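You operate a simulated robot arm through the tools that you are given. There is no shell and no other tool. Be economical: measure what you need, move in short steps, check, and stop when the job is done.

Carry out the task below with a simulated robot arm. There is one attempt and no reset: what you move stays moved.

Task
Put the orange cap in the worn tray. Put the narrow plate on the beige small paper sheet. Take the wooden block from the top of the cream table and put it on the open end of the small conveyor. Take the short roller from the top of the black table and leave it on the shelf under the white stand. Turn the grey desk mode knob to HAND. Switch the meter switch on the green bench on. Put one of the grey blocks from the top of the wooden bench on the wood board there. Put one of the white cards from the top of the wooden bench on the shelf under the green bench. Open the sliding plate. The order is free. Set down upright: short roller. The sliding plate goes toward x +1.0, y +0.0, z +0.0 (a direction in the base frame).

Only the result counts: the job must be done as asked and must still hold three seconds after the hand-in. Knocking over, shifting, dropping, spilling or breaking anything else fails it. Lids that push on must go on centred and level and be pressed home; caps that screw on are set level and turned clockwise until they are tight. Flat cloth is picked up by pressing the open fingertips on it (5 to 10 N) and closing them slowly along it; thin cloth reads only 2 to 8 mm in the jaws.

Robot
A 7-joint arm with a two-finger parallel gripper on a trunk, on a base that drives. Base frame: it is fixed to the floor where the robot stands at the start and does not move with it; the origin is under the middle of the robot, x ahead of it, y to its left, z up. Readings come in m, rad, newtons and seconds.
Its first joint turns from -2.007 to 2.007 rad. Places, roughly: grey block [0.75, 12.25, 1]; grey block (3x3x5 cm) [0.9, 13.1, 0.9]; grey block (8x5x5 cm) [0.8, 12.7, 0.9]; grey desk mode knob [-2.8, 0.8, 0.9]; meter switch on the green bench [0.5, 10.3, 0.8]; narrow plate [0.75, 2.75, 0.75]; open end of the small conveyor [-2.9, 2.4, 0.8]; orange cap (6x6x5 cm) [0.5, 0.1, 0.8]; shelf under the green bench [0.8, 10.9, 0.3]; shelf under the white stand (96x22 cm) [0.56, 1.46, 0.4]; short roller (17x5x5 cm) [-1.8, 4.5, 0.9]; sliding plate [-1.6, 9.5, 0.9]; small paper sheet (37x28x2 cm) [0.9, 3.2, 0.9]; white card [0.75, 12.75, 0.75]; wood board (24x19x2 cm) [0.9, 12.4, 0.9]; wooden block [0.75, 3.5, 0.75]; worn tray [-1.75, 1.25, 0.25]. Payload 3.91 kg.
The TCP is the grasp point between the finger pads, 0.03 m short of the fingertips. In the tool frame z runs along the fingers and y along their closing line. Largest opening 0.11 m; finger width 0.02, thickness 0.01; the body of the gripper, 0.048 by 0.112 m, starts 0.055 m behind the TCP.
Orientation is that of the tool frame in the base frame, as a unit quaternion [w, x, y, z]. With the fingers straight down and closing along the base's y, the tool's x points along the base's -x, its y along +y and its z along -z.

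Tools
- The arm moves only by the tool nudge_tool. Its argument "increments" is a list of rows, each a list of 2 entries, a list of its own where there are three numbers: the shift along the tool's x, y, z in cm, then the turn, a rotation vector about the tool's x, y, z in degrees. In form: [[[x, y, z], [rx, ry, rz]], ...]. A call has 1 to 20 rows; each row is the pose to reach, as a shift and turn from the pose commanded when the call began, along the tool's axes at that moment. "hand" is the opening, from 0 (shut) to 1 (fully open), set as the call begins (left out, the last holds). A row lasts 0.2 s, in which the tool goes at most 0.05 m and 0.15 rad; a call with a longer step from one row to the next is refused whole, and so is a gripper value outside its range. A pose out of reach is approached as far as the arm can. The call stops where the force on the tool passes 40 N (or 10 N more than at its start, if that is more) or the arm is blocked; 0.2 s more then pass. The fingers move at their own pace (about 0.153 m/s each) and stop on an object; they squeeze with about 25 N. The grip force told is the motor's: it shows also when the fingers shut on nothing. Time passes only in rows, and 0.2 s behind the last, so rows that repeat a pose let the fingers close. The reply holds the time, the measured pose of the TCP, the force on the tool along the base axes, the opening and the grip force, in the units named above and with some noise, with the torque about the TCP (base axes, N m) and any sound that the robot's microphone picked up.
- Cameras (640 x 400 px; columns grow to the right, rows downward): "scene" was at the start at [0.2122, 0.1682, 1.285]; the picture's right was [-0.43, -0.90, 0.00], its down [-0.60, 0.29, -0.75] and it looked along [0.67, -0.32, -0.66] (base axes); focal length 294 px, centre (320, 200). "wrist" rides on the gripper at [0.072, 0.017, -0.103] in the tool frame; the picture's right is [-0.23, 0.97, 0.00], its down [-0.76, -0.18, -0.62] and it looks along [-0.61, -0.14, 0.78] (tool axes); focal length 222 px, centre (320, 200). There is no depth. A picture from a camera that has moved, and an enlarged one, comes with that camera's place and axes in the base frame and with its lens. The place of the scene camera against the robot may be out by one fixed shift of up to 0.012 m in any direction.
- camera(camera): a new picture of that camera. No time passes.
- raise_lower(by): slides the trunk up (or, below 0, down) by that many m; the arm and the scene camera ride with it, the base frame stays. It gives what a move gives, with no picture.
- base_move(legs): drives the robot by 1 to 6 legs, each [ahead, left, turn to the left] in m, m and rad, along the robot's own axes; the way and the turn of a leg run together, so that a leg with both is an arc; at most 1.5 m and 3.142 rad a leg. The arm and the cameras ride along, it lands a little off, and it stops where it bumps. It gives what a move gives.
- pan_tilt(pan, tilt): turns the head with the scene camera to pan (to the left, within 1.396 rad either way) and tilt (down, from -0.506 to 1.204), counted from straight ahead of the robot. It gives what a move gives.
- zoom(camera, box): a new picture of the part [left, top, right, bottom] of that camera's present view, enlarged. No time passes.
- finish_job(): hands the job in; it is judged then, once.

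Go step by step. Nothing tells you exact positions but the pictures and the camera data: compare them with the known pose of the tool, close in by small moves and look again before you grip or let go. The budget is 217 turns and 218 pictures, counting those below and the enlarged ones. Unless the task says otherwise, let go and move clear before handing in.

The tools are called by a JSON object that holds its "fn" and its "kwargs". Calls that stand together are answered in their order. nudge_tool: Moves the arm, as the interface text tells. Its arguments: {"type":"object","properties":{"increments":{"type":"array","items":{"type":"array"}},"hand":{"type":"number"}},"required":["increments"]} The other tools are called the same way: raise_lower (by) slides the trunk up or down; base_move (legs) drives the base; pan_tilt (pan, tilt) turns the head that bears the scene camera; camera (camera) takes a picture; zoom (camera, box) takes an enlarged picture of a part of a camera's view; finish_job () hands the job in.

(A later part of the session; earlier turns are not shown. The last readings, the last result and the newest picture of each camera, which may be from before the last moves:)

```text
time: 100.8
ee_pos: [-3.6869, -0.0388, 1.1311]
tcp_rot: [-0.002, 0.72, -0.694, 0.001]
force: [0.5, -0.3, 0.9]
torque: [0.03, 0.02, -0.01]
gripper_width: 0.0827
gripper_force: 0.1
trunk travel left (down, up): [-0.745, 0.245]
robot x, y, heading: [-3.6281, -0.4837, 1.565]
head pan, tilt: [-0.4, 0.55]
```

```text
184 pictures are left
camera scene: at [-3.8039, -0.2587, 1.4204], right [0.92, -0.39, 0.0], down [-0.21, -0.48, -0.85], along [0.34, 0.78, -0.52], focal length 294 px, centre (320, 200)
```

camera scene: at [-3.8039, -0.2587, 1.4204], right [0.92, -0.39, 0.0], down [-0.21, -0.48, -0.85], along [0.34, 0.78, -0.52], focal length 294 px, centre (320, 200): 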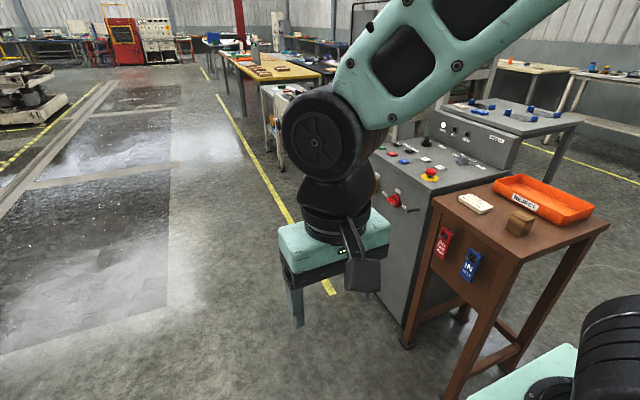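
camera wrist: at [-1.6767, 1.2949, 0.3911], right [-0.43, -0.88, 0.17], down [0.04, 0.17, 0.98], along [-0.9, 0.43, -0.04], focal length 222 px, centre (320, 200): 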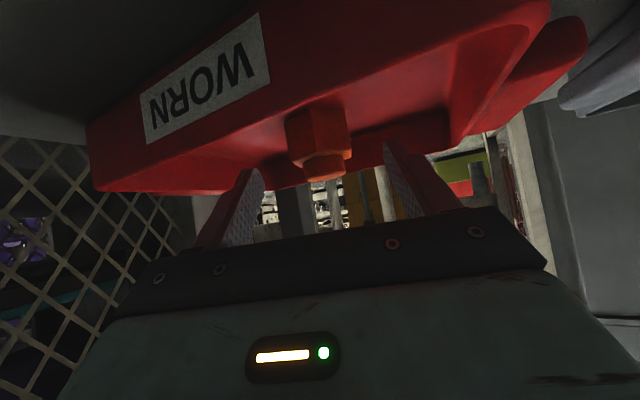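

The desk's control face is at x≈-3.05, facing -x. I drive alongside and turn to face it.

{"fn": "base_move", "kwargs": {"legs": [[1.1, 0, 0], [0, 0, -1.565]]}}

{"fn": "pan_tilt", "kwargs": {"pan": -0.1, "tilt": 0.7}}

{"fn": "camera", "kwargs": {"camera": "scene"}}

{"fn": "camera", "kwargs": {"camera": "wrist"}}

```text
time: 110.3
ee_pos: [-3.2058, 0.6832, 1.1304]
tcp_rot: [0.001, -0.023, 1.0, -0.002]
force: [-0.4, 1.1, 0.1]
torque: [0.0, -0.04, -0.02]
gripper_width: 0.0825
gripper_force: 0.1
trunk travel left (down, up): [-0.745, 0.245]
robot x, y, heading: [-3.652, 0.6234, 0.009]
head pan, tilt: [-0.4, 0.55]
```

```text
time: 111.1
ee_pos: [-3.2063, 0.6838, 1.1315]
tcp_rot: [0.0, -0.023, 1.0, -0.002]
force: [-0.6, -0.7, -1.5]
torque: [0.04, -0.01, -0.01]
gripper_width: 0.0828
gripper_force: 0.1
trunk travel left (down, up): [-0.745, 0.245]
robot x, y, heading: [-3.649, 0.6181, 0.009]
head pan, tilt: [-0.099, 0.7]
```

```text
183 pictures are left
camera scene: at [-3.4312, 0.8174, 1.4073], right [-0.09, -1.0, 0.0], down [-0.64, 0.06, -0.77], along [0.76, -0.07, -0.64], focal length 294 px, centre (320, 200)
```

scene: 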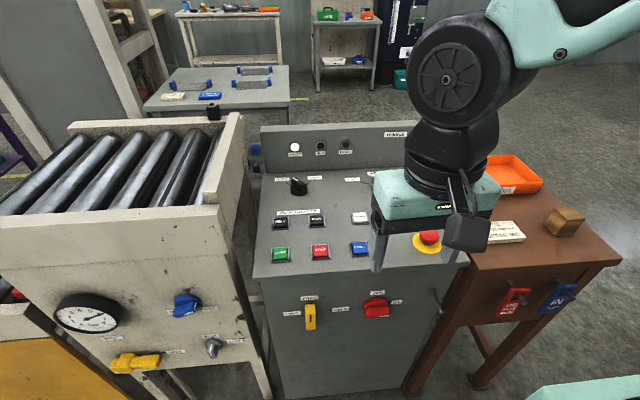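

```text
182 pictures are left
camera wrist: at [-3.2795, 0.6977, 1.2344], right [0.18, 0.98, 0.0], down [0.77, -0.14, 0.62], along [0.61, -0.12, -0.78], focal length 222 px, centre (320, 200)
```

wrist: 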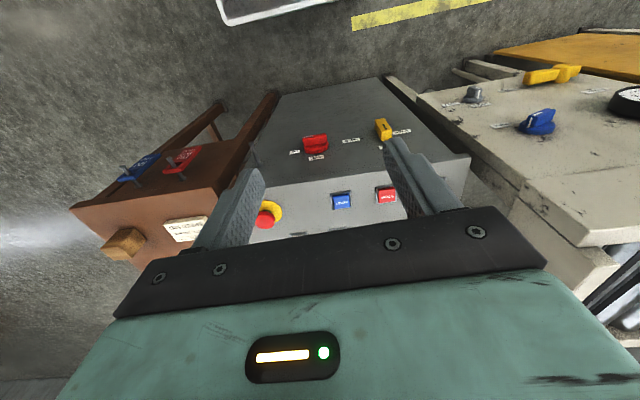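

I zoom in on the controls to find the mode knob and its labels.

{"fn": "zoom", "kwargs": {"camera": "scene", "box": [250, 130, 410, 230]}}

{"fn": "zoom", "kwargs": {"camera": "scene", "box": [265, 225, 425, 345]}}

```text
4.00 times, centred on (330, 180) of scene
camera zoom: at [-3.4312, 0.8174, 1.4073], right [-0.09, -1.0, 0.0], down [-0.64, 0.06, -0.77], along [0.76, -0.07, -0.64], focal length 1176 px, centre (280, 280)
```

zoom: 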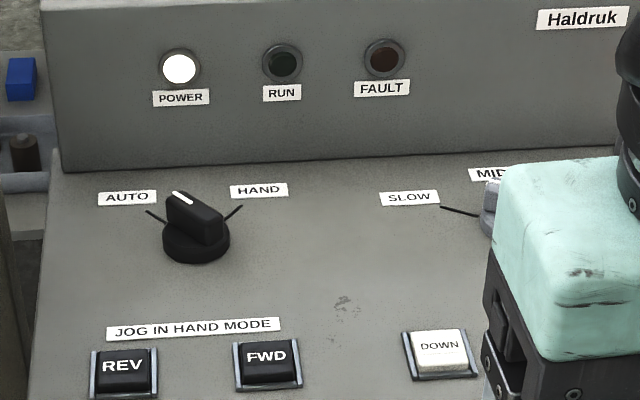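

```text
3.33 times, centred on (345, 285) of scene
camera zoom: at [-3.4312, 0.8174, 1.4073], right [-0.09, -1.0, 0.0], down [-0.64, 0.06, -0.77], along [0.76, -0.07, -0.64], focal length 980 px, centre (237, -83)
```

zoom: 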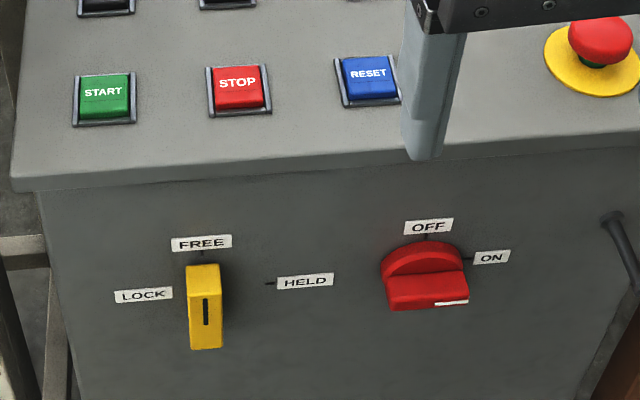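

The mode knob (black, pointing to AUTO) is at about [-2.80, 0.82, 0.92]; HAND is a 90° clockwise turn. I move nearer and look with the wrist camera.

{"fn": "base_move", "kwargs": {"legs": [[0.2, 0.1, 0]]}}

{"fn": "nudge_tool", "kwargs": {"increments": [[[-4, 0, 0], [0, 0, 0]], [[-8, 0, 0], [0, 0, 0]], [[-8, 0, 0], [0, 0, 0]]], "hand": 0.6}}

{"fn": "camera", "kwargs": {"camera": "wrist"}}

{"fn": "camera", "kwargs": {"camera": "scene"}}

```text
time: 112.9
ee_pos: [-3.0005, 0.7909, 1.1305]
tcp_rot: [0.001, -0.024, 1.0, -0.002]
force: [-0.3, 0.6, -0.6]
torque: [0.01, 0.03, -0.02]
gripper_width: 0.0826
gripper_force: 0.1
trunk travel left (down, up): [-0.745, 0.245]
robot x, y, heading: [-3.4449, 0.725, 0.011]
head pan, tilt: [-0.099, 0.7]
```

```text
time: 113.7
ee_pos: [-2.9205, 0.7956, 1.1321]
tcp_rot: [0.001, -0.024, 1.0, -0.002]
force: [0.9, -0.2, 0.2]
torque: [0.01, -0.04, 0.02]
gripper_width: 0.066
gripper_force: 0.1
trunk travel left (down, up): [-0.745, 0.245]
robot x, y, heading: [-3.445, 0.7253, 0.009]
head pan, tilt: [-0.099, 0.7]
```

```text
179 pictures are left
camera wrist: at [-2.9927, 0.8089, 1.2345], right [0.18, 0.98, 0.0], down [0.77, -0.14, 0.62], along [0.61, -0.11, -0.78], focal length 222 px, centre (320, 200)
```

wrist: 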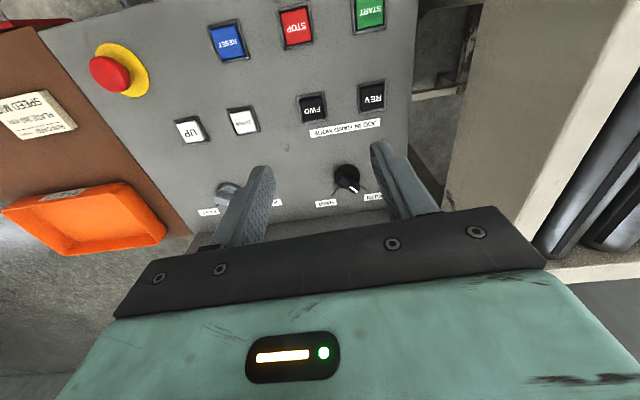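

```text
178 pictures are left
camera scene: at [-3.2258, 0.9248, 1.4073], right [-0.09, -1.0, 0.0], down [-0.64, 0.06, -0.76], along [0.76, -0.07, -0.64], focal length 294 px, centre (320, 200)
```

scene: 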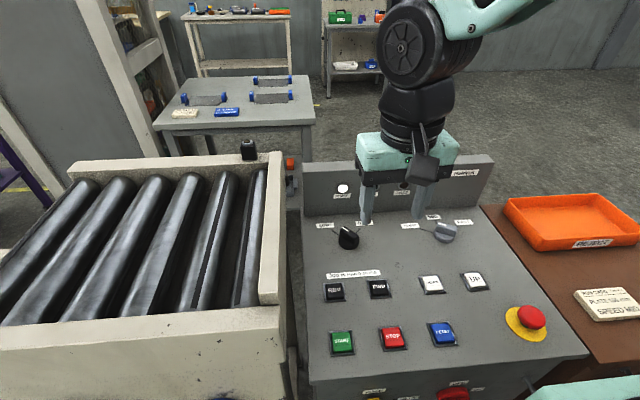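

The knob is at about [-2.755, 0.815, 0.875]. I go above it with the jaws turned across its bar, then look again.

{"fn": "nudge_tool", "kwargs": {"increments": [[[-2.8, 0.2, 0], [0, 0, -7]], [[-5.6, 0.4, 2], [0, 0, -14]], [[-8.4, 0.6, 4], [0, 0, -21]], [[-11.2, 0.8, 6], [0, 0, -28]], [[-14, 1, 8], [0, 0, -35]], [[-16.6, 1.1, 10], [0, 0, -42]], [[-16.6, 1.1, 13], [0, 0, -42]], [[-16.6, 1.1, 13], [0, 0, -42]]], "hand": 0.5}}

{"fn": "camera", "kwargs": {"camera": "wrist"}}

{"fn": "zoom", "kwargs": {"camera": "scene", "box": [280, 170, 480, 295]}}

```text
time: 115.5
ee_pos: [-2.7567, 0.8143, 1.0013]
tcp_rot: [0.0, -0.382, 0.924, -0.002]
force: [-0.5, -0.3, 0.2]
torque: [-0.01, 0.01, 0.01]
gripper_width: 0.0547
gripper_force: 0.1
trunk travel left (down, up): [-0.745, 0.245]
robot x, y, heading: [-3.4466, 0.7273, 0.01]
head pan, tilt: [-0.099, 0.7]
```

```text
177 pictures are left
camera wrist: at [-2.8191, 0.7749, 1.1042], right [-0.53, 0.85, 0.0], down [0.66, 0.41, 0.62], along [0.53, 0.33, -0.78], focal length 222 px, centre (320, 200)
```

wrist: 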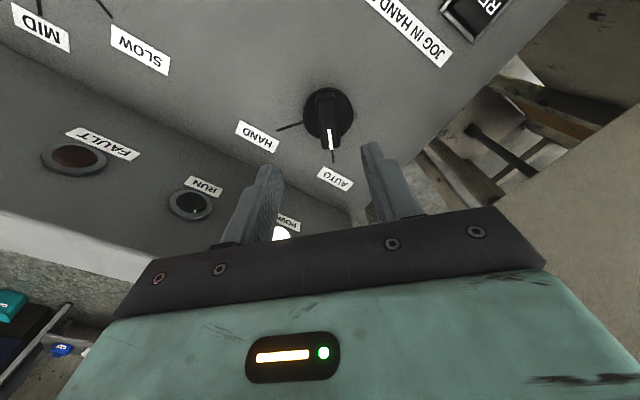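

```text
3.20 times, centred on (380, 232) of scene
camera zoom: at [-3.2257, 0.9248, 1.4073], right [-0.09, -1.0, 0.0], down [-0.64, 0.06, -0.76], along [0.76, -0.07, -0.64], focal length 941 px, centre (128, 96)
```

zoom: 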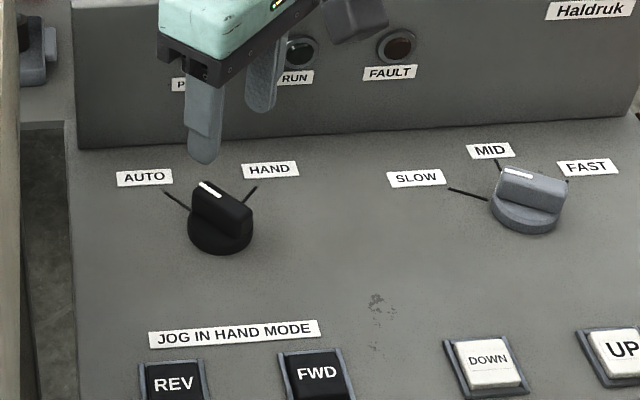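

I fine-tune the position by about 1 cm, align the jaws to the bar and lower to just above the knob.

{"fn": "nudge_tool", "kwargs": {"increments": [[[0.3, 0.8, 2], [0, 0, 4]], [[0.3, 0.8, 5.5], [0, 0, 4]], [[0.3, 0.8, 5.5], [0, 0, 4]]]}}

{"fn": "camera", "kwargs": {"camera": "wrist"}}

{"fn": "zoom", "kwargs": {"camera": "scene", "box": [280, 170, 480, 295]}}

```text
time: 116.3
ee_pos: [-2.763, 0.8161, 0.9435]
tcp_rot: [-0.001, -0.349, 0.937, -0.002]
force: [0.0, 0.7, 0.2]
torque: [0.0, -0.01, -0.01]
gripper_width: 0.0549
gripper_force: 0.1
trunk travel left (down, up): [-0.745, 0.245]
robot x, y, heading: [-3.4406, 0.7267, 0.01]
head pan, tilt: [-0.099, 0.7]
```

```text
175 pictures are left
camera wrist: at [-2.8292, 0.7825, 1.0481], right [-0.46, 0.89, 0.0], down [0.69, 0.37, 0.62], along [0.55, 0.29, -0.78], focal length 222 px, centre (320, 200)
```

wrist: 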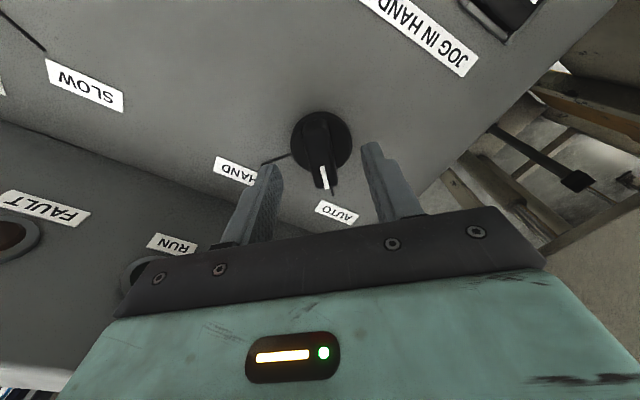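

```text
3.20 times, centred on (380, 232) of scene
camera zoom: at [-3.2257, 0.9248, 1.4073], right [-0.09, -1.0, 0.0], down [-0.64, 0.06, -0.76], along [0.76, -0.07, -0.64], focal length 941 px, centre (128, 96)
```

zoom: 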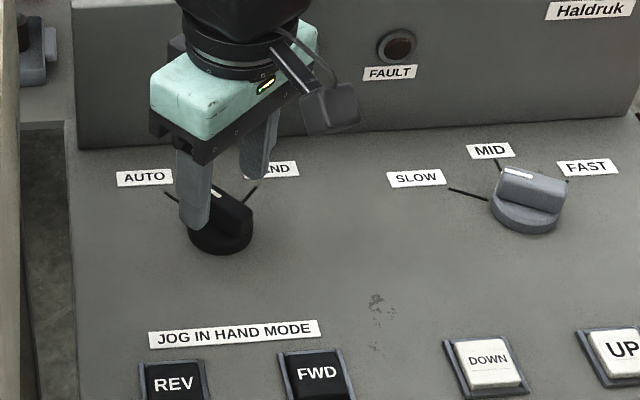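

The jaws are aligned over the bar. I go down 2.3 cm and close on it.

{"fn": "nudge_tool", "kwargs": {"increments": [[[0, 0, 1.2], [0, 0, 0]], [[0, 0, 2.3], [0, 0, 0]], [[0, 0, 2.3], [0, 0, 0]]]}}

{"fn": "nudge_tool", "kwargs": {"increments": [[[0, 0, 0], [0, 0, 0]], [[0, 0, 0], [0, 0, 0]], [[0, 0, 0], [0, 0, 0]]], "hand": 0.0}}

{"fn": "camera", "kwargs": {"camera": "wrist"}}

```text
time: 117.1
ee_pos: [-2.7633, 0.8163, 0.9219]
tcp_rot: [0.0, -0.348, 0.937, -0.002]
force: [0.5, 0.7, 0.0]
torque: [0.02, -0.01, -0.02]
gripper_width: 0.055
gripper_force: 0.1
trunk travel left (down, up): [-0.745, 0.245]
robot x, y, heading: [-3.4453, 0.7246, 0.013]
head pan, tilt: [-0.099, 0.7]
```

```text
time: 117.9
ee_pos: [-2.7635, 0.8152, 0.9228]
tcp_rot: [0.0, -0.348, 0.937, -0.002]
force: [-3.0, 3.9, -1.2]
torque: [0.28, 0.03, 0.0]
gripper_width: 0.0431
gripper_force: 45.2
trunk travel left (down, up): [-0.745, 0.245]
robot x, y, heading: [-3.4425, 0.7292, 0.011]
head pan, tilt: [-0.099, 0.7]
```

```text
173 pictures are left
camera wrist: at [-2.8296, 0.7831, 1.0258], right [-0.47, 0.89, 0.0], down [0.69, 0.37, 0.62], along [0.55, 0.29, -0.78], focal length 222 px, centre (320, 200)
```

wrist: 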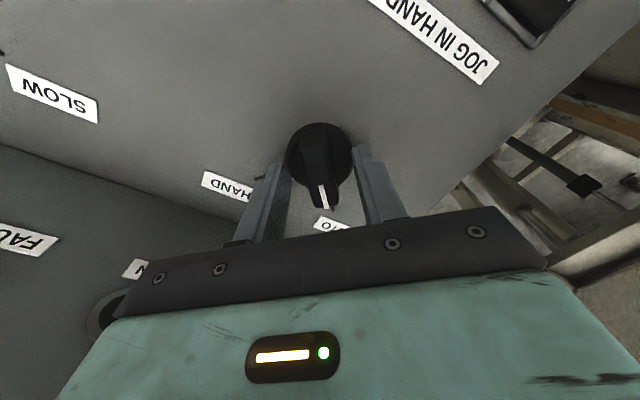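

The jaws caught the 4.3 cm disc rather than the bar, so I open, rise 1 cm and close again.

{"fn": "nudge_tool", "kwargs": {"increments": [[[0, 0, 0], [0, 0, 0]], [[0, 0, -1.0], [0, 0, 0]], [[0, 0, -1.0], [0, 0, 0]]], "hand": 0.5}}

{"fn": "nudge_tool", "kwargs": {"increments": [[[0, 0, 0], [0, 0, 0]], [[0, 0, 0], [0, 0, 0]], [[0, 0, 0], [0, 0, 0]]], "hand": 0.0}}

{"fn": "camera", "kwargs": {"camera": "wrist"}}

```text
time: 118.7
ee_pos: [-2.7635, 0.815, 0.933]
tcp_rot: [0.0, -0.349, 0.937, -0.002]
force: [0.1, 0.5, 0.5]
torque: [0.0, 0.01, -0.03]
gripper_width: 0.055
gripper_force: 0.1
trunk travel left (down, up): [-0.745, 0.245]
robot x, y, heading: [-3.4438, 0.7259, 0.011]
head pan, tilt: [-0.099, 0.7]
```

```text
time: 119.5
ee_pos: [-2.7642, 0.8177, 0.9329]
tcp_rot: [-0.001, -0.349, 0.937, -0.001]
force: [-8.0, 6.8, 1.6]
torque: [0.28, 0.6, -0.62]
gripper_width: 0.0176
gripper_force: 44.6
trunk travel left (down, up): [-0.745, 0.245]
robot x, y, heading: [-3.4448, 0.7238, 0.007]
head pan, tilt: [-0.099, 0.7]
```

```text
172 pictures are left
camera wrist: at [-2.8298, 0.7828, 1.0365], right [-0.46, 0.89, 0.0], down [0.69, 0.37, 0.62], along [0.55, 0.29, -0.78], focal length 222 px, centre (320, 200)
```

wrist: 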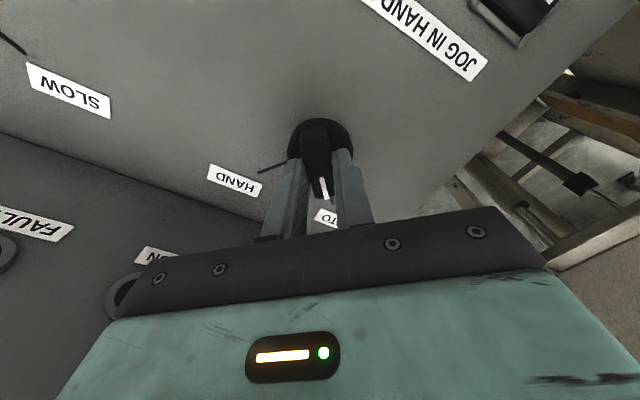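

I have the bar (1.8 cm). I turn it clockwise in small steps, about 78°.

{"fn": "nudge_tool", "kwargs": {"increments": [[[0, 0.2, 0], [0, 0, 0]], [[0, 0.2, 0], [0, 0, 7]], [[0, 0.2, 0], [0, 0, 14]], [[0, 0.2, 0], [0, 0, 21]], [[0, 0.2, 0], [0, 0, 28]], [[0, 0.2, 0], [0, 0, 35]], [[0, 0.2, 0], [0, 0, 42]], [[0, 0.2, 0], [0, 0, 49]], [[0, 0.2, 0], [0, 0, 56]], [[0, 0.2, 0], [0, 0, 63]], [[0, 0.2, 0], [0, 0, 70]], [[0, 0.2, 0], [0, 0, 77]], [[0, 0.2, 0], [0, 0, 80]], [[0, 0.2, 0], [0, 0, 80]]]}}

{"fn": "camera", "kwargs": {"camera": "wrist"}}

{"fn": "zoom", "kwargs": {"camera": "scene", "box": [280, 170, 480, 295]}}

```text
time: 122.5
ee_pos: [-2.7638, 0.8175, 0.9336]
tcp_rot: [0.001, 0.336, 0.942, -0.002]
force: [-1.2, -22.8, -3.4]
torque: [-0.35, 0.12, -0.03]
gripper_width: 0.0177
gripper_force: 44.6
trunk travel left (down, up): [-0.745, 0.245]
robot x, y, heading: [-3.4418, 0.727, 0.011]
head pan, tilt: [-0.099, 0.7]
```

```text
171 pictures are left
camera wrist: at [-2.8094, 0.8773, 1.0362], right [0.79, 0.61, 0.0], down [0.48, -0.62, 0.63], along [0.38, -0.5, -0.78], focal length 222 px, centre (320, 200)
```

wrist: 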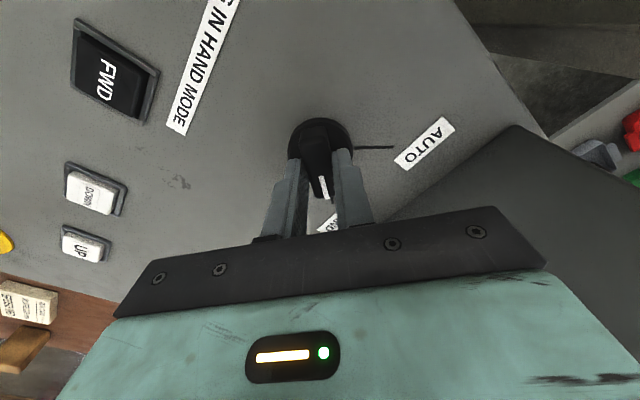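

```text
3.20 times, centred on (380, 232) of scene
camera zoom: at [-3.2256, 0.9237, 1.4074], right [-0.09, -1.0, 0.0], down [-0.64, 0.06, -0.76], along [0.76, -0.07, -0.64], focal length 941 px, centre (128, 96)
```

zoom: 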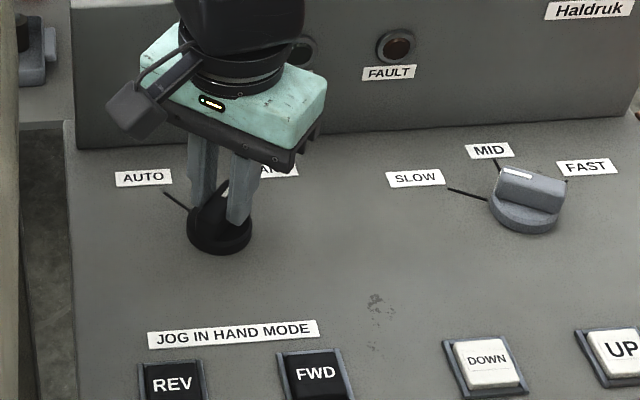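

The knob turned with the hand. I release, lift and check where it points.

{"fn": "nudge_tool", "kwargs": {"increments": [[[0, 0, 0], [0, 0, 0]], [[0, 0, 0], [0, 0, 0]], [[0, 0, -4], [0, 0, 0]], [[0, 0, -8], [0, 0, 0]], [[0, 0, -11], [0, 0, 0]]], "hand": 0.5}}

{"fn": "camera", "kwargs": {"camera": "wrist"}}

{"fn": "zoom", "kwargs": {"camera": "scene", "box": [280, 170, 480, 295]}}

```text
time: 123.7
ee_pos: [-2.765, 0.816, 1.0438]
tcp_rot: [0.001, 0.335, 0.942, -0.002]
force: [-0.2, -0.6, 0.4]
torque: [0.01, 0.04, 0.01]
gripper_width: 0.0551
gripper_force: 0.0
trunk travel left (down, up): [-0.745, 0.245]
robot x, y, heading: [-3.4472, 0.7287, 0.012]
head pan, tilt: [-0.099, 0.7]
```

```text
169 pictures are left
camera wrist: at [-2.8094, 0.8749, 1.1473], right [0.79, 0.61, 0.0], down [0.48, -0.62, 0.63], along [0.38, -0.5, -0.78], focal length 222 px, centre (320, 200)
```

wrist: 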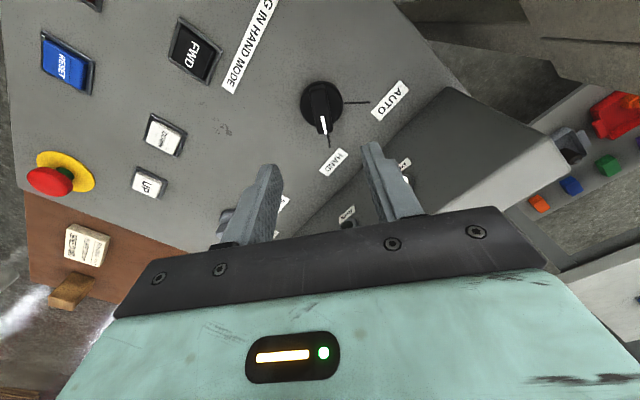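

```text
3.20 times, centred on (380, 232) of scene
camera zoom: at [-3.2254, 0.925, 1.4072], right [-0.09, -1.0, 0.0], down [-0.64, 0.06, -0.76], along [0.76, -0.07, -0.64], focal length 941 px, centre (128, 96)
```

zoom: 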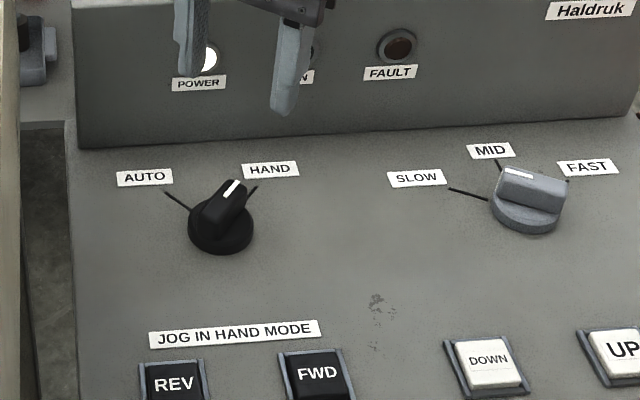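

The knob points to HAND. I back off a little and look left (toward +y) for the small conveyor.

{"fn": "nudge_tool", "kwargs": {"increments": [[[4, 0, -2], [0, 0, -7]], [[8, 0, -4], [0, 0, -14]], [[12, 0, -6], [0, 0, -21]], [[16, 0, -8], [0, 0, -28]], [[20, 0, -9], [0, 0, -35]], [[22, 0, -9], [0, 0, -40]], [[22, 0, -9], [0, 0, -40]]]}}

{"fn": "base_move", "kwargs": {"legs": [[-0.25, 0, 0]]}}

{"fn": "pan_tilt", "kwargs": {"pan": 1.2, "tilt": 0.45}}

{"fn": "camera", "kwargs": {"camera": "scene"}}

```text
time: 125.3
ee_pos: [-2.9361, 0.9567, 1.131]
tcp_rot: [0.001, -0.007, 1.0, -0.001]
force: [0.4, -0.2, 0.6]
torque: [-0.04, 0.03, 0.01]
gripper_width: 0.0549
gripper_force: 0.3
trunk travel left (down, up): [-0.745, 0.245]
robot x, y, heading: [-3.4442, 0.7251, 0.006]
head pan, tilt: [-0.099, 0.7]
```

```text
time: 127.1
ee_pos: [-3.1914, 0.9535, 1.1304]
tcp_rot: [0.001, -0.007, 1.0, -0.002]
force: [0.2, -0.3, 0.6]
torque: [0.02, 0.03, 0.01]
gripper_width: 0.0549
gripper_force: 0.1
trunk travel left (down, up): [-0.745, 0.245]
robot x, y, heading: [-3.6999, 0.7256, 0.011]
head pan, tilt: [-0.099, 0.7]
```

```text
time: 128.6
ee_pos: [-3.1923, 0.9532, 1.1304]
tcp_rot: [0.001, -0.007, 1.0, -0.002]
force: [0.5, 0.4, -1.1]
torque: [0.03, 0.0, 0.01]
gripper_width: 0.0551
gripper_force: 0.1
trunk travel left (down, up): [-0.745, 0.245]
robot x, y, heading: [-3.7011, 0.7235, 0.013]
head pan, tilt: [1.201, 0.45]
```

```text
167 pictures are left
camera scene: at [-3.5347, 1.0159, 1.4295], right [0.94, -0.35, 0.0], down [-0.15, -0.41, -0.9], along [0.32, 0.84, -0.44], focal length 294 px, centre (320, 200)
```

scene: 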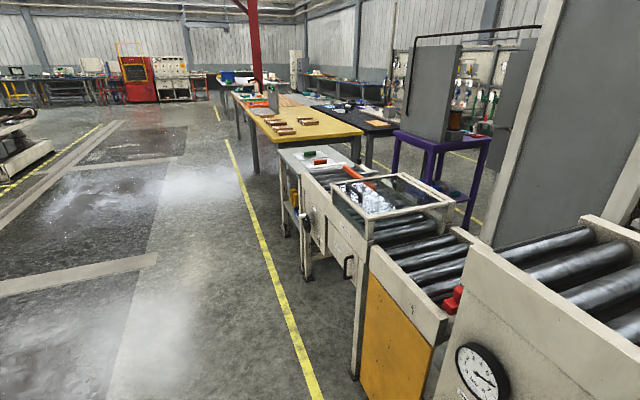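

The conveyor line runs along +y on the right. I zoom toward its far end near y≈2.4.

{"fn": "zoom", "kwargs": {"camera": "scene", "box": [260, 130, 480, 290]}}

```text
2.50 times, centred on (370, 210) of scene
camera zoom: at [-3.5347, 1.0159, 1.4295], right [0.94, -0.35, 0.0], down [-0.15, -0.41, -0.9], along [0.32, 0.84, -0.44], focal length 735 px, centre (195, 175)
```

zoom: 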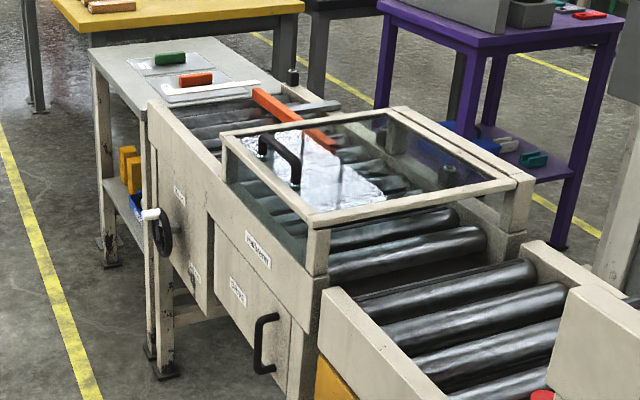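

The conveyor's open rollers beyond the guard (y≈2.45) look like the target. I drive up this walkway past it and look for a crossing back to the main aisle.

{"fn": "base_move", "kwargs": {"legs": [[0, 0, 1.56], [1.5, 0, 0]]}}

{"fn": "pan_tilt", "kwargs": {"pan": -0.7, "tilt": 0.5}}

{"fn": "camera", "kwargs": {"camera": "scene"}}

```text
time: 139.9
ee_pos: [-3.9182, 2.7657, 1.1315]
tcp_rot: [-0.001, 0.708, -0.706, 0.0]
force: [0.1, -0.7, -0.5]
torque: [-0.01, -0.03, 0.01]
gripper_width: 0.0549
gripper_force: 0.0
trunk travel left (down, up): [-0.745, 0.245]
robot x, y, heading: [-3.693, 2.2529, 1.569]
head pan, tilt: [1.201, 0.45]
```

```text
time: 141.8
ee_pos: [-3.9179, 2.7658, 1.1323]
tcp_rot: [-0.002, 0.708, -0.706, 0.001]
force: [-0.4, -0.7, 0.8]
torque: [-0.02, 0.0, 0.0]
gripper_width: 0.0547
gripper_force: 0.1
trunk travel left (down, up): [-0.745, 0.245]
robot x, y, heading: [-3.693, 2.2541, 1.569]
head pan, tilt: [-0.7, 0.499]
```

```text
165 pictures are left
camera scene: at [-3.8457, 2.4653, 1.425], right [0.76, -0.65, 0.0], down [-0.31, -0.37, -0.88], along [0.57, 0.67, -0.48], focal length 294 px, centre (320, 200)
```

scene: 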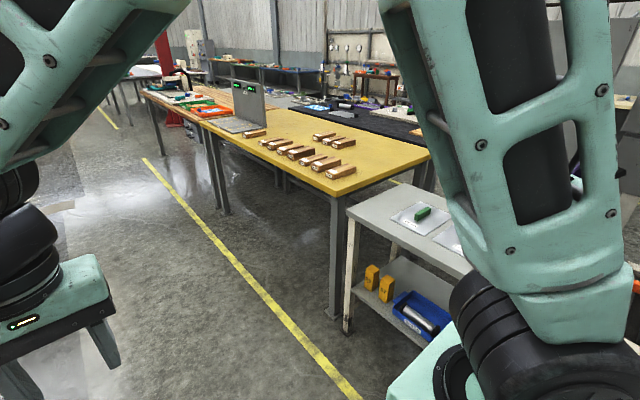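

No crossing here (yellow table adjoins). I centre the arm and return around the south side to the main aisle, toward the plate and wooden block.

{"fn": "nudge_tool", "kwargs": {"increments": [[[2, -4.5, 0], [0, 0, 0]], [[4, -9, 0], [0, 0, 0]], [[6, -13.5, 0], [0, 0, 0]], [[8, -16, 0], [0, 0, 0]], [[8, -16, 0], [0, 0, 0]]]}}

{"fn": "base_move", "kwargs": {"legs": [[0, 0, 1.571], [0, 0, 1.571], [1.4, 0, 0], [1.4, 0, 0], [0, 0, 1.57], [1.4, 0, 0]]}}

{"fn": "base_move", "kwargs": {"legs": [[1.4, 0, 0], [0.35, 0, 0], [0, 0, 1.57], [1.4, 0, 0], [1.4, 0, 0], [0.3, 0, 0]]}}

{"fn": "pan_tilt", "kwargs": {"pan": -1.2, "tilt": 0.5}}

{"fn": "camera", "kwargs": {"camera": "scene"}}

```text
time: 143.0
ee_pos: [-3.7578, 2.686, 1.1328]
tcp_rot: [-0.002, 0.708, -0.706, 0.0]
force: [0.9, 0.7, 0.1]
torque: [0.0, 0.03, 0.0]
gripper_width: 0.0547
gripper_force: 0.1
trunk travel left (down, up): [-0.745, 0.245]
robot x, y, heading: [-3.6913, 2.2534, 1.567]
head pan, tilt: [-0.7, 0.499]
```

```text
time: 165.6
ee_pos: [-3.5999, -0.8138, 1.1324]
tcp_rot: [-0.001, 0.549, 0.836, -0.002]
force: [1.2, -1.2, 0.3]
torque: [0.02, -0.03, 0.04]
gripper_width: 0.0549
gripper_force: 0.1
trunk travel left (down, up): [-0.745, 0.245]
robot x, y, heading: [-3.8304, -0.4441, -1.164]
head pan, tilt: [-0.7, 0.499]
stopped in leg 5: the robot was blocked; the commanded pose is now the measured one
```

```text
time: 193.3
ee_pos: [0.1805, -0.6841, 1.1331]
tcp_rot: [0.002, -0.181, 0.983, -0.001]
force: [0.3, -0.4, -0.9]
torque: [0.01, 0.0, 0.06]
gripper_width: 0.055
gripper_force: 0.0
trunk travel left (down, up): [-0.745, 0.245]
robot x, y, heading: [-0.2033, -0.8951, 0.36]
head pan, tilt: [-0.7, 0.499]
```

```text
time: 194.2
ee_pos: [0.1804, -0.6844, 1.1331]
tcp_rot: [0.001, -0.181, 0.983, -0.002]
force: [-0.8, 0.0, 0.0]
torque: [0.02, 0.01, 0.0]
gripper_width: 0.0552
gripper_force: 0.1
trunk travel left (down, up): [-0.745, 0.245]
robot x, y, heading: [-0.1983, -0.8975, 0.366]
head pan, tilt: [-1.201, 0.499]
```

```text
164 pictures are left
camera scene: at [-0.0863, -0.7236, 1.425], right [-0.74, -0.67, 0.0], down [-0.32, 0.36, -0.88], along [0.59, -0.65, -0.48], focal length 294 px, centre (320, 200)
```

scene: 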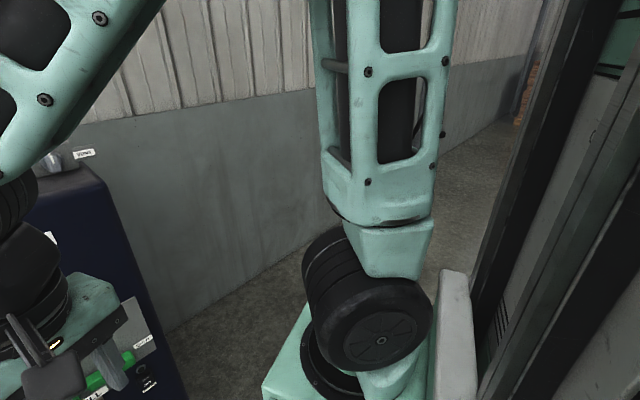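

The turn had been blocked by something behind, and the second drive went on from there; no bump was reported in it, and I'm at (-0.2, -0.9). I turn to +y and check the way before going up the aisle.

{"fn": "base_move", "kwargs": {"legs": [[0, 0, 1.2], [0, 0.35, 0]]}}

{"fn": "pan_tilt", "kwargs": {"pan": 0.0, "tilt": 0.4}}

{"fn": "camera", "kwargs": {"camera": "scene"}}

```text
time: 199.3
ee_pos: [-0.59, -0.4491, 1.1336]
tcp_rot: [0.002, -0.696, 0.718, -0.001]
force: [-0.5, 0.6, -0.6]
torque: [-0.03, 0.0, -0.01]
gripper_width: 0.0552
gripper_force: 0.1
trunk travel left (down, up): [-0.745, 0.245]
robot x, y, heading: [-0.5408, -0.8857, 1.534]
head pan, tilt: [-1.201, 0.499]
```

```text
time: 200.7
ee_pos: [-0.5899, -0.4497, 1.133]
tcp_rot: [0.002, -0.697, 0.717, 0.0]
force: [0.2, 0.4, 0.2]
torque: [-0.01, 0.0, -0.03]
gripper_width: 0.0552
gripper_force: 0.0
trunk travel left (down, up): [-0.745, 0.245]
robot x, y, heading: [-0.546, -0.8828, 1.533]
head pan, tilt: [0.0, 0.4]
```

```text
163 pictures are left
camera scene: at [-0.7432, -0.642, 1.4341], right [1.0, -0.04, 0.0], down [-0.01, -0.39, -0.92], along [0.03, 0.92, -0.39], focal length 294 px, centre (320, 200)
```

scene: 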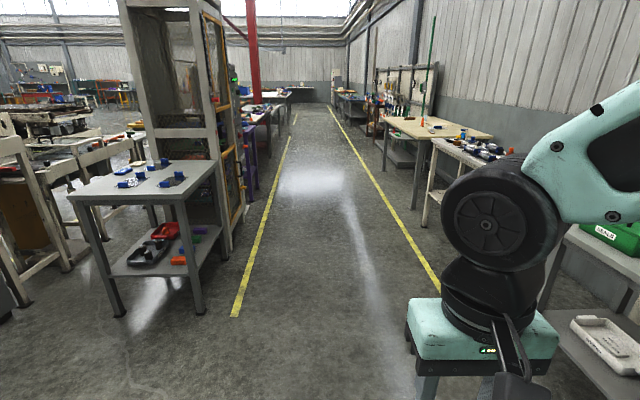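

The aisle is clear. I drive up to y≈2.9 and look right at the cream table.

{"fn": "base_move", "kwargs": {"legs": [[0, 0, 0.037], [1.4, 0, 0], [1.4, 0, 0], [0.9, 0, 0]]}}

{"fn": "pan_tilt", "kwargs": {"pan": -1.3, "tilt": 0.45}}

{"fn": "camera", "kwargs": {"camera": "scene"}}

```text
time: 219.1
ee_pos: [-0.5921, 3.2681, 1.1326]
tcp_rot: [-0.002, 0.707, -0.707, 0.001]
force: [0.2, -0.1, -0.4]
torque: [-0.01, 0.01, 0.03]
gripper_width: 0.055
gripper_force: 0.1
trunk travel left (down, up): [-0.745, 0.245]
robot x, y, heading: [-0.532, 2.8338, 1.57]
head pan, tilt: [0.0, 0.4]
```

```text
time: 220.6
ee_pos: [-0.5917, 3.2692, 1.1348]
tcp_rot: [-0.003, 0.708, -0.707, 0.0]
force: [0.3, 0.1, -0.3]
torque: [0.02, 0.01, -0.04]
gripper_width: 0.0552
gripper_force: 0.1
trunk travel left (down, up): [-0.745, 0.245]
robot x, y, heading: [-0.5297, 2.838, 1.564]
head pan, tilt: [-1.3, 0.45]
```

```text
162 pictures are left
camera scene: at [-0.6513, 3.0019, 1.4295], right [0.26, -0.96, 0.0], down [-0.42, -0.11, -0.9], along [0.87, 0.24, -0.44], focal length 294 px, centre (320, 200)
```

scene: 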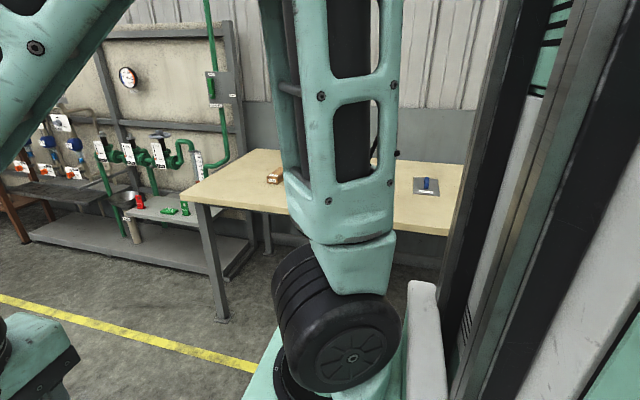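

The cream table is there. I turn to face it.

{"fn": "base_move", "kwargs": {"legs": [[0, 0, -1.565], [0.1, 0.2, 0]]}}

{"fn": "pan_tilt", "kwargs": {"pan": -0.1, "tilt": 0.6}}

{"fn": "camera", "kwargs": {"camera": "scene"}}

```text
time: 226.1
ee_pos: [0.0031, 3.1047, 1.1321]
tcp_rot: [0.001, -0.001, 1.0, -0.001]
force: [0.5, 0.3, -0.7]
torque: [-0.02, 0.01, 0.01]
gripper_width: 0.0549
gripper_force: 0.0
trunk travel left (down, up): [-0.745, 0.245]
robot x, y, heading: [-0.4276, 3.0411, -0.004]
head pan, tilt: [-1.3, 0.45]
```

```text
time: 227.5
ee_pos: [0.0027, 3.1042, 1.1333]
tcp_rot: [0.001, 0.0, 1.0, -0.002]
force: [0.6, -0.3, 0.9]
torque: [-0.02, -0.01, 0.02]
gripper_width: 0.0552
gripper_force: 0.1
trunk travel left (down, up): [-0.745, 0.245]
robot x, y, heading: [-0.4276, 3.0426, -0.003]
head pan, tilt: [-0.099, 0.6]
```

```text
161 pictures are left
camera scene: at [-0.204, 3.2362, 1.4159], right [-0.1, -0.99, 0.0], down [-0.56, 0.06, -0.83], along [0.82, -0.09, -0.56], focal length 294 px, centre (320, 200)
```

scene: 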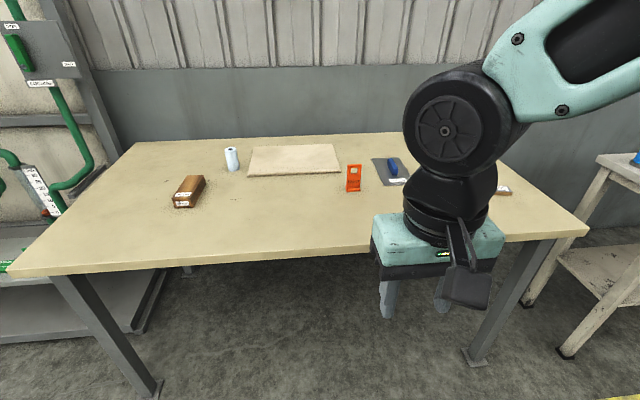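

I zoom on the table top to identify the narrow plate and the beige sheet.

{"fn": "zoom", "kwargs": {"camera": "scene", "box": [150, 120, 390, 270]}}

{"fn": "zoom", "kwargs": {"camera": "scene", "box": [330, 120, 570, 270]}}

{"fn": "camera", "kwargs": {"camera": "wrist"}}

```text
2.67 times, centred on (270, 195) of scene
camera zoom: at [-0.204, 3.2362, 1.4159], right [-0.1, -0.99, 0.0], down [-0.56, 0.06, -0.83], along [0.82, -0.09, -0.56], focal length 784 px, centre (453, 213)
```

zoom: 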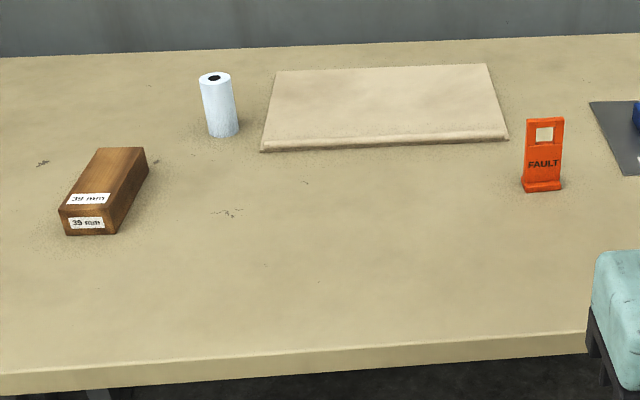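

```text
2.67 times, centred on (450, 195) of scene
camera zoom: at [-0.204, 3.2362, 1.4159], right [-0.1, -0.99, 0.0], down [-0.56, 0.06, -0.83], along [0.82, -0.09, -0.56], focal length 784 px, centre (-27, 213)
```

zoom: 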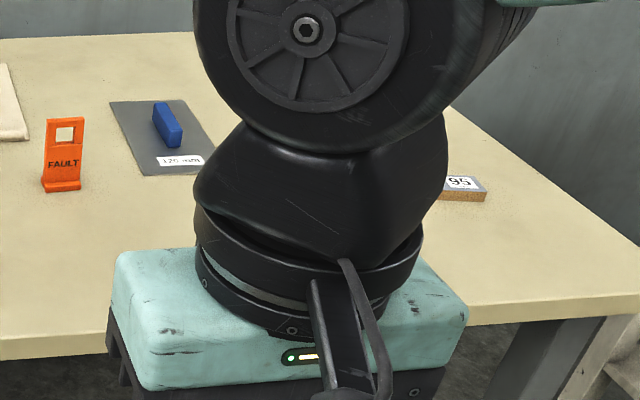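

```text
158 pictures are left
camera wrist: at [-0.0689, 3.1223, 1.2363], right [0.23, 0.97, 0.0], down [0.76, -0.18, 0.62], along [0.61, -0.14, -0.78], focal length 222 px, centre (320, 200)
```

wrist: 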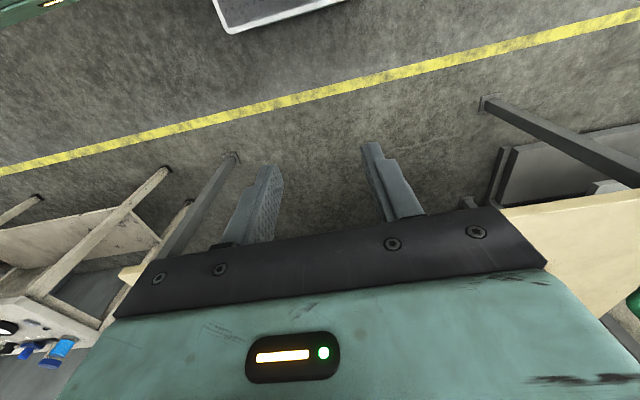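

The arm hides part of the table, so I swing it to the left and look at the right-hand area.

{"fn": "nudge_tool", "kwargs": {"increments": [[[0, 4.5, 0], [0, 0, 0]], [[0, 9, 0], [0, 0, 0]], [[0, 13.5, 0], [0, 0, 0]], [[0, 18, 0], [0, 0, 0]], [[0, 22.5, 0], [0, 0, 0]], [[0, 27, 0], [0, 0, 0]], [[0, 31.5, 0], [0, 0, 0]], [[0, 35, 0], [0, 0, 0]], [[0, 35, 0], [0, 0, 0]]]}}

{"fn": "pan_tilt", "kwargs": {"pan": -0.4, "tilt": 0.5}}

{"fn": "camera", "kwargs": {"camera": "scene"}}

```text
time: 229.5
ee_pos: [0.0036, 3.4542, 1.1276]
tcp_rot: [0.0, 0.001, 1.0, -0.002]
force: [-0.7, 0.3, 0.4]
torque: [0.01, 0.02, -0.01]
gripper_width: 0.055
gripper_force: 0.0
trunk travel left (down, up): [-0.745, 0.245]
robot x, y, heading: [-0.4316, 3.0444, -0.004]
head pan, tilt: [-0.099, 0.6]
```

```text
time: 230.3
ee_pos: [0.0039, 3.4539, 1.1274]
tcp_rot: [0.001, 0.0, 1.0, -0.003]
force: [-1.4, 0.8, 0.1]
torque: [-0.02, -0.02, -0.02]
gripper_width: 0.055
gripper_force: 0.1
trunk travel left (down, up): [-0.745, 0.245]
robot x, y, heading: [-0.4304, 3.0394, -0.007]
head pan, tilt: [-0.4, 0.499]
```

```text
157 pictures are left
camera scene: at [-0.2082, 3.2098, 1.425], right [-0.39, -0.92, 0.0], down [-0.44, 0.19, -0.88], along [0.81, -0.34, -0.48], focal length 294 px, centre (320, 200)
```

scene: 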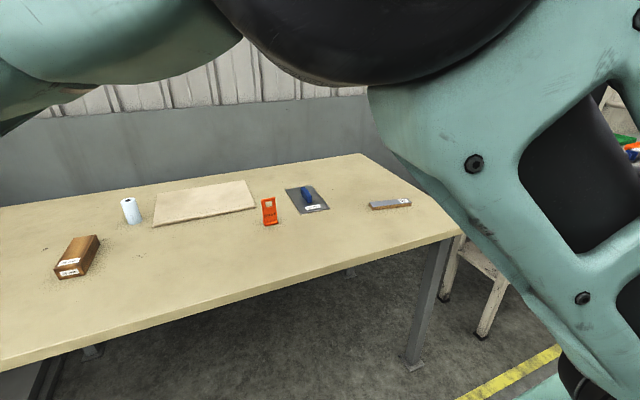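

{"fn": "zoom", "kwargs": {"camera": "scene", "box": [250, 160, 450, 250]}}

```text
3.20 times, centred on (350, 205) of scene
camera zoom: at [-0.2082, 3.2098, 1.425], right [-0.39, -0.92, 0.0], down [-0.44, 0.19, -0.88], along [0.81, -0.34, -0.48], focal length 941 px, centre (224, 184)
```

zoom: 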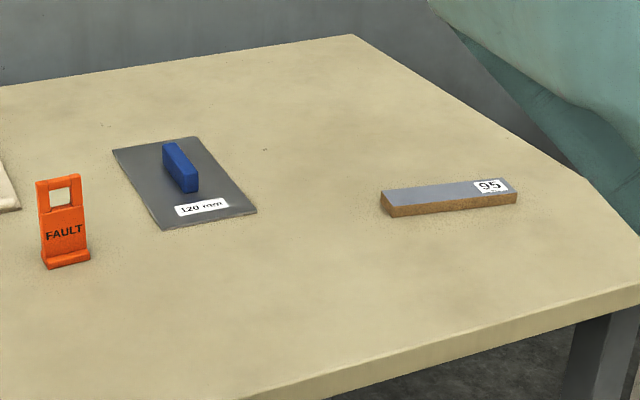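

The plate with the blue handle ("120 mm") at about [0.885, 2.82] is the narrow plate; the beige sheet spans x 0.88-1.165, y 3.04-3.42. I drive up to the table and bring the arm over the plate's near side.

{"fn": "base_move", "kwargs": {"legs": [[0.48, -0.06, 0]]}}

{"fn": "nudge_tool", "kwargs": {"increments": [[[0, -5, 0], [0, 0, 0]], [[0, -10, 0], [0, 0, 0]], [[0, -15, 0], [0, 0, 0]], [[0, -20, 0], [0, 0, 0]], [[0, -25, 0], [0, 0, 0]], [[0, -30, 0], [0, 0, 0]], [[0, -35, 0], [0, 0, 0]], [[0, -40, 0], [0, 0, 0]], [[0, -45, 0], [0, 0, 0]], [[0, -50, 0], [0, 0, 0]], [[0, -55, 0], [0, 0, 0]], [[0, -57, 0], [0, 0, 0]], [[0, -57, 0], [0, 0, 0]]]}}

{"fn": "camera", "kwargs": {"camera": "wrist"}}

{"fn": "camera", "kwargs": {"camera": "scene"}}

```text
time: 233.2
ee_pos: [0.489, 3.3883, 1.126]
tcp_rot: [0.001, 0.001, 1.0, -0.001]
force: [-0.5, 1.0, -0.5]
torque: [0.02, -0.02, -0.02]
gripper_width: 0.055
gripper_force: 0.0
trunk travel left (down, up): [-0.745, 0.245]
robot x, y, heading: [0.0566, 2.9833, -0.008]
head pan, tilt: [-0.4, 0.499]
```

```text
time: 236.0
ee_pos: [0.496, 2.8186, 1.135]
tcp_rot: [0.0, 0.001, 1.0, -0.002]
force: [0.1, 0.0, 0.8]
torque: [-0.03, 0.0, -0.01]
gripper_width: 0.0546
gripper_force: 0.0
out of reach, approached as far as the arm can: row 10, 11, 12, 13
trunk travel left (down, up): [-0.745, 0.245]
robot x, y, heading: [0.0596, 2.9759, -0.003]
head pan, tilt: [-0.4, 0.499]
```

```text
155 pictures are left
camera wrist: at [0.4247, 2.8363, 1.2389], right [0.23, 0.97, 0.0], down [0.76, -0.18, 0.62], along [0.61, -0.15, -0.78], focal length 222 px, centre (320, 200)
```

wrist: 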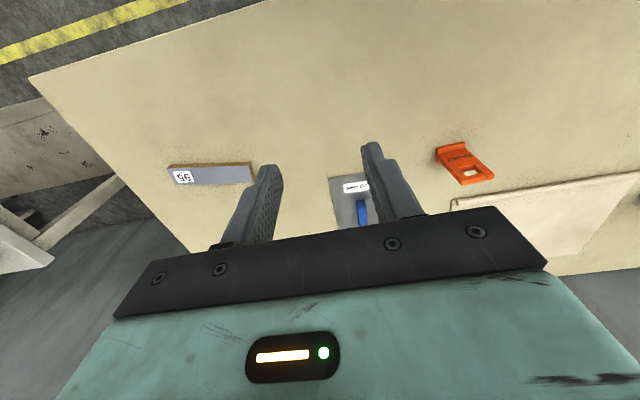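

```text
154 pictures are left
camera scene: at [0.2772, 3.1456, 1.425], right [-0.4, -0.92, 0.0], down [-0.44, 0.19, -0.88], along [0.81, -0.35, -0.48], focal length 294 px, centre (320, 200)
```

scene: 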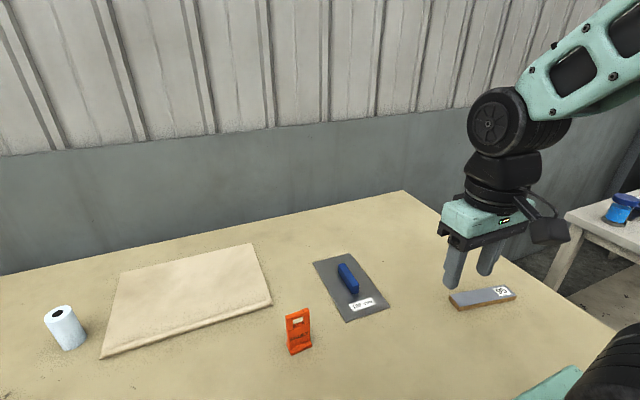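

Re-measured with both cameras: table top is ≈0.845, handle centre ≈[0.785, 2.84, 0.865], sheet centre ≈[0.93, 3.23]. I move over the handle with the hand pitched 35° forward (needed for the later reach).

{"fn": "nudge_tool", "kwargs": {"increments": [[[-4, 0.3, 1], [0, -5, 0]], [[-8, 0.6, 2], [0, -10, 0]], [[-12, 0.9, 3], [0, -15, 0]], [[-16, 1.2, 4.5], [0, -20, 0]], [[-20, 1.5, 6], [0, -25, 0]], [[-24, 1.8, 8], [0, -30, 0]], [[-27, 2.1, 11], [0, -35, 0]], [[-27.5, 2.1, 14], [0, -35, 0]], [[-27.5, 2.1, 14], [0, -35, 0]]], "hand": 0.5}}

{"fn": "camera", "kwargs": {"camera": "wrist"}}

{"fn": "camera", "kwargs": {"camera": "scene"}}

```text
time: 238.0
ee_pos: [0.7772, 2.8381, 0.9957]
tcp_rot: [0.303, 0.0, 0.953, -0.001]
force: [0.1, 0.1, -0.2]
torque: [0.0, -0.01, 0.01]
gripper_width: 0.055
gripper_force: 0.0
trunk travel left (down, up): [-0.745, 0.245]
robot x, y, heading: [0.0532, 2.9777, -0.007]
head pan, tilt: [-0.4, 0.499]
```

```text
153 pictures are left
camera wrist: at [0.6597, 2.8563, 1.0384], right [0.19, 0.97, 0.13], down [0.26, -0.18, 0.95], along [0.95, -0.14, -0.29], focal length 222 px, centre (320, 200)
```

wrist: 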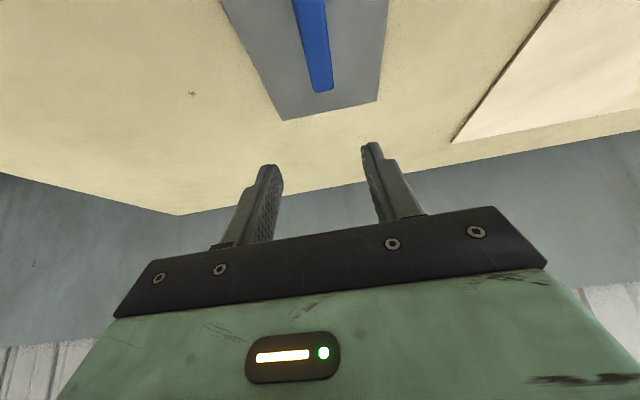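

```text
152 pictures are left
camera scene: at [0.2771, 3.1456, 1.425], right [-0.4, -0.92, 0.0], down [-0.44, 0.19, -0.88], along [0.81, -0.35, -0.48], focal length 294 px, centre (320, 200)
```

scene: 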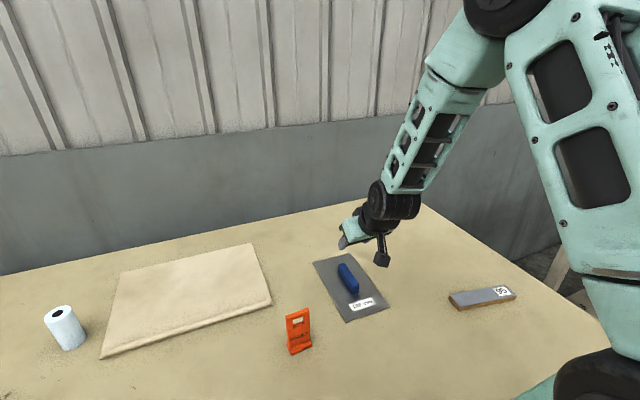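

The jaws point over the handle. I go down to just above gripping height and look again.

{"fn": "nudge_tool", "kwargs": {"increments": [[[1.6, 0.8, 2.5], [0, 0, 0]], [[3.4, 0.8, 5.2], [0, 0, 0]], [[5.0, 0.8, 7.9], [0, 0, 0]], [[5.0, 0.8, 7.9], [0, 0, 0]]]}}

{"fn": "camera", "kwargs": {"camera": "wrist"}}

{"fn": "zoom", "kwargs": {"camera": "scene", "box": [260, 200, 440, 340]}}

```text
time: 239.0
ee_pos: [0.7776, 2.8466, 0.9004]
tcp_rot: [0.302, 0.001, 0.953, -0.002]
force: [-0.7, -0.1, 0.3]
torque: [0.01, 0.0, -0.02]
gripper_width: 0.0549
gripper_force: 0.1
trunk travel left (down, up): [-0.745, 0.245]
robot x, y, heading: [0.0557, 2.9781, -0.004]
head pan, tilt: [-0.4, 0.499]
```

```text
151 pictures are left
camera wrist: at [0.6588, 2.8642, 0.9441], right [0.19, 0.97, 0.13], down [0.26, -0.18, 0.95], along [0.95, -0.14, -0.29], focal length 222 px, centre (320, 200)
```

wrist: 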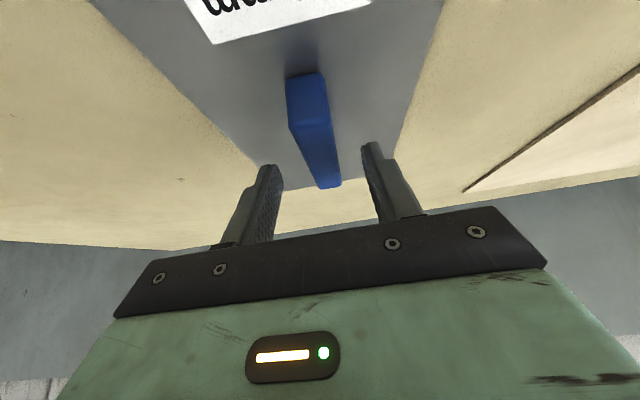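

```text
2.86 times, centred on (350, 270) of scene
camera zoom: at [0.2771, 3.1456, 1.425], right [-0.4, -0.92, 0.0], down [-0.44, 0.19, -0.88], along [0.81, -0.35, -0.48], focal length 840 px, centre (234, 0)
```

zoom: 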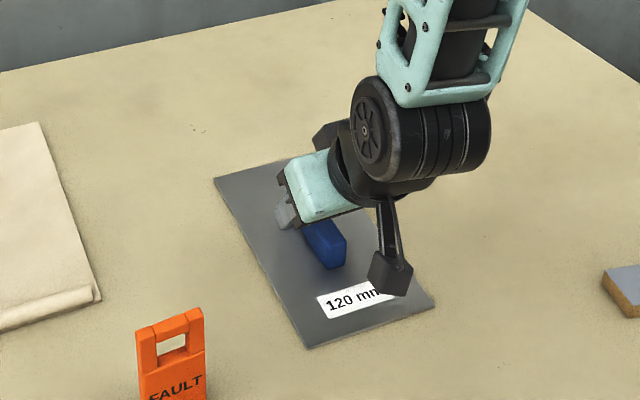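

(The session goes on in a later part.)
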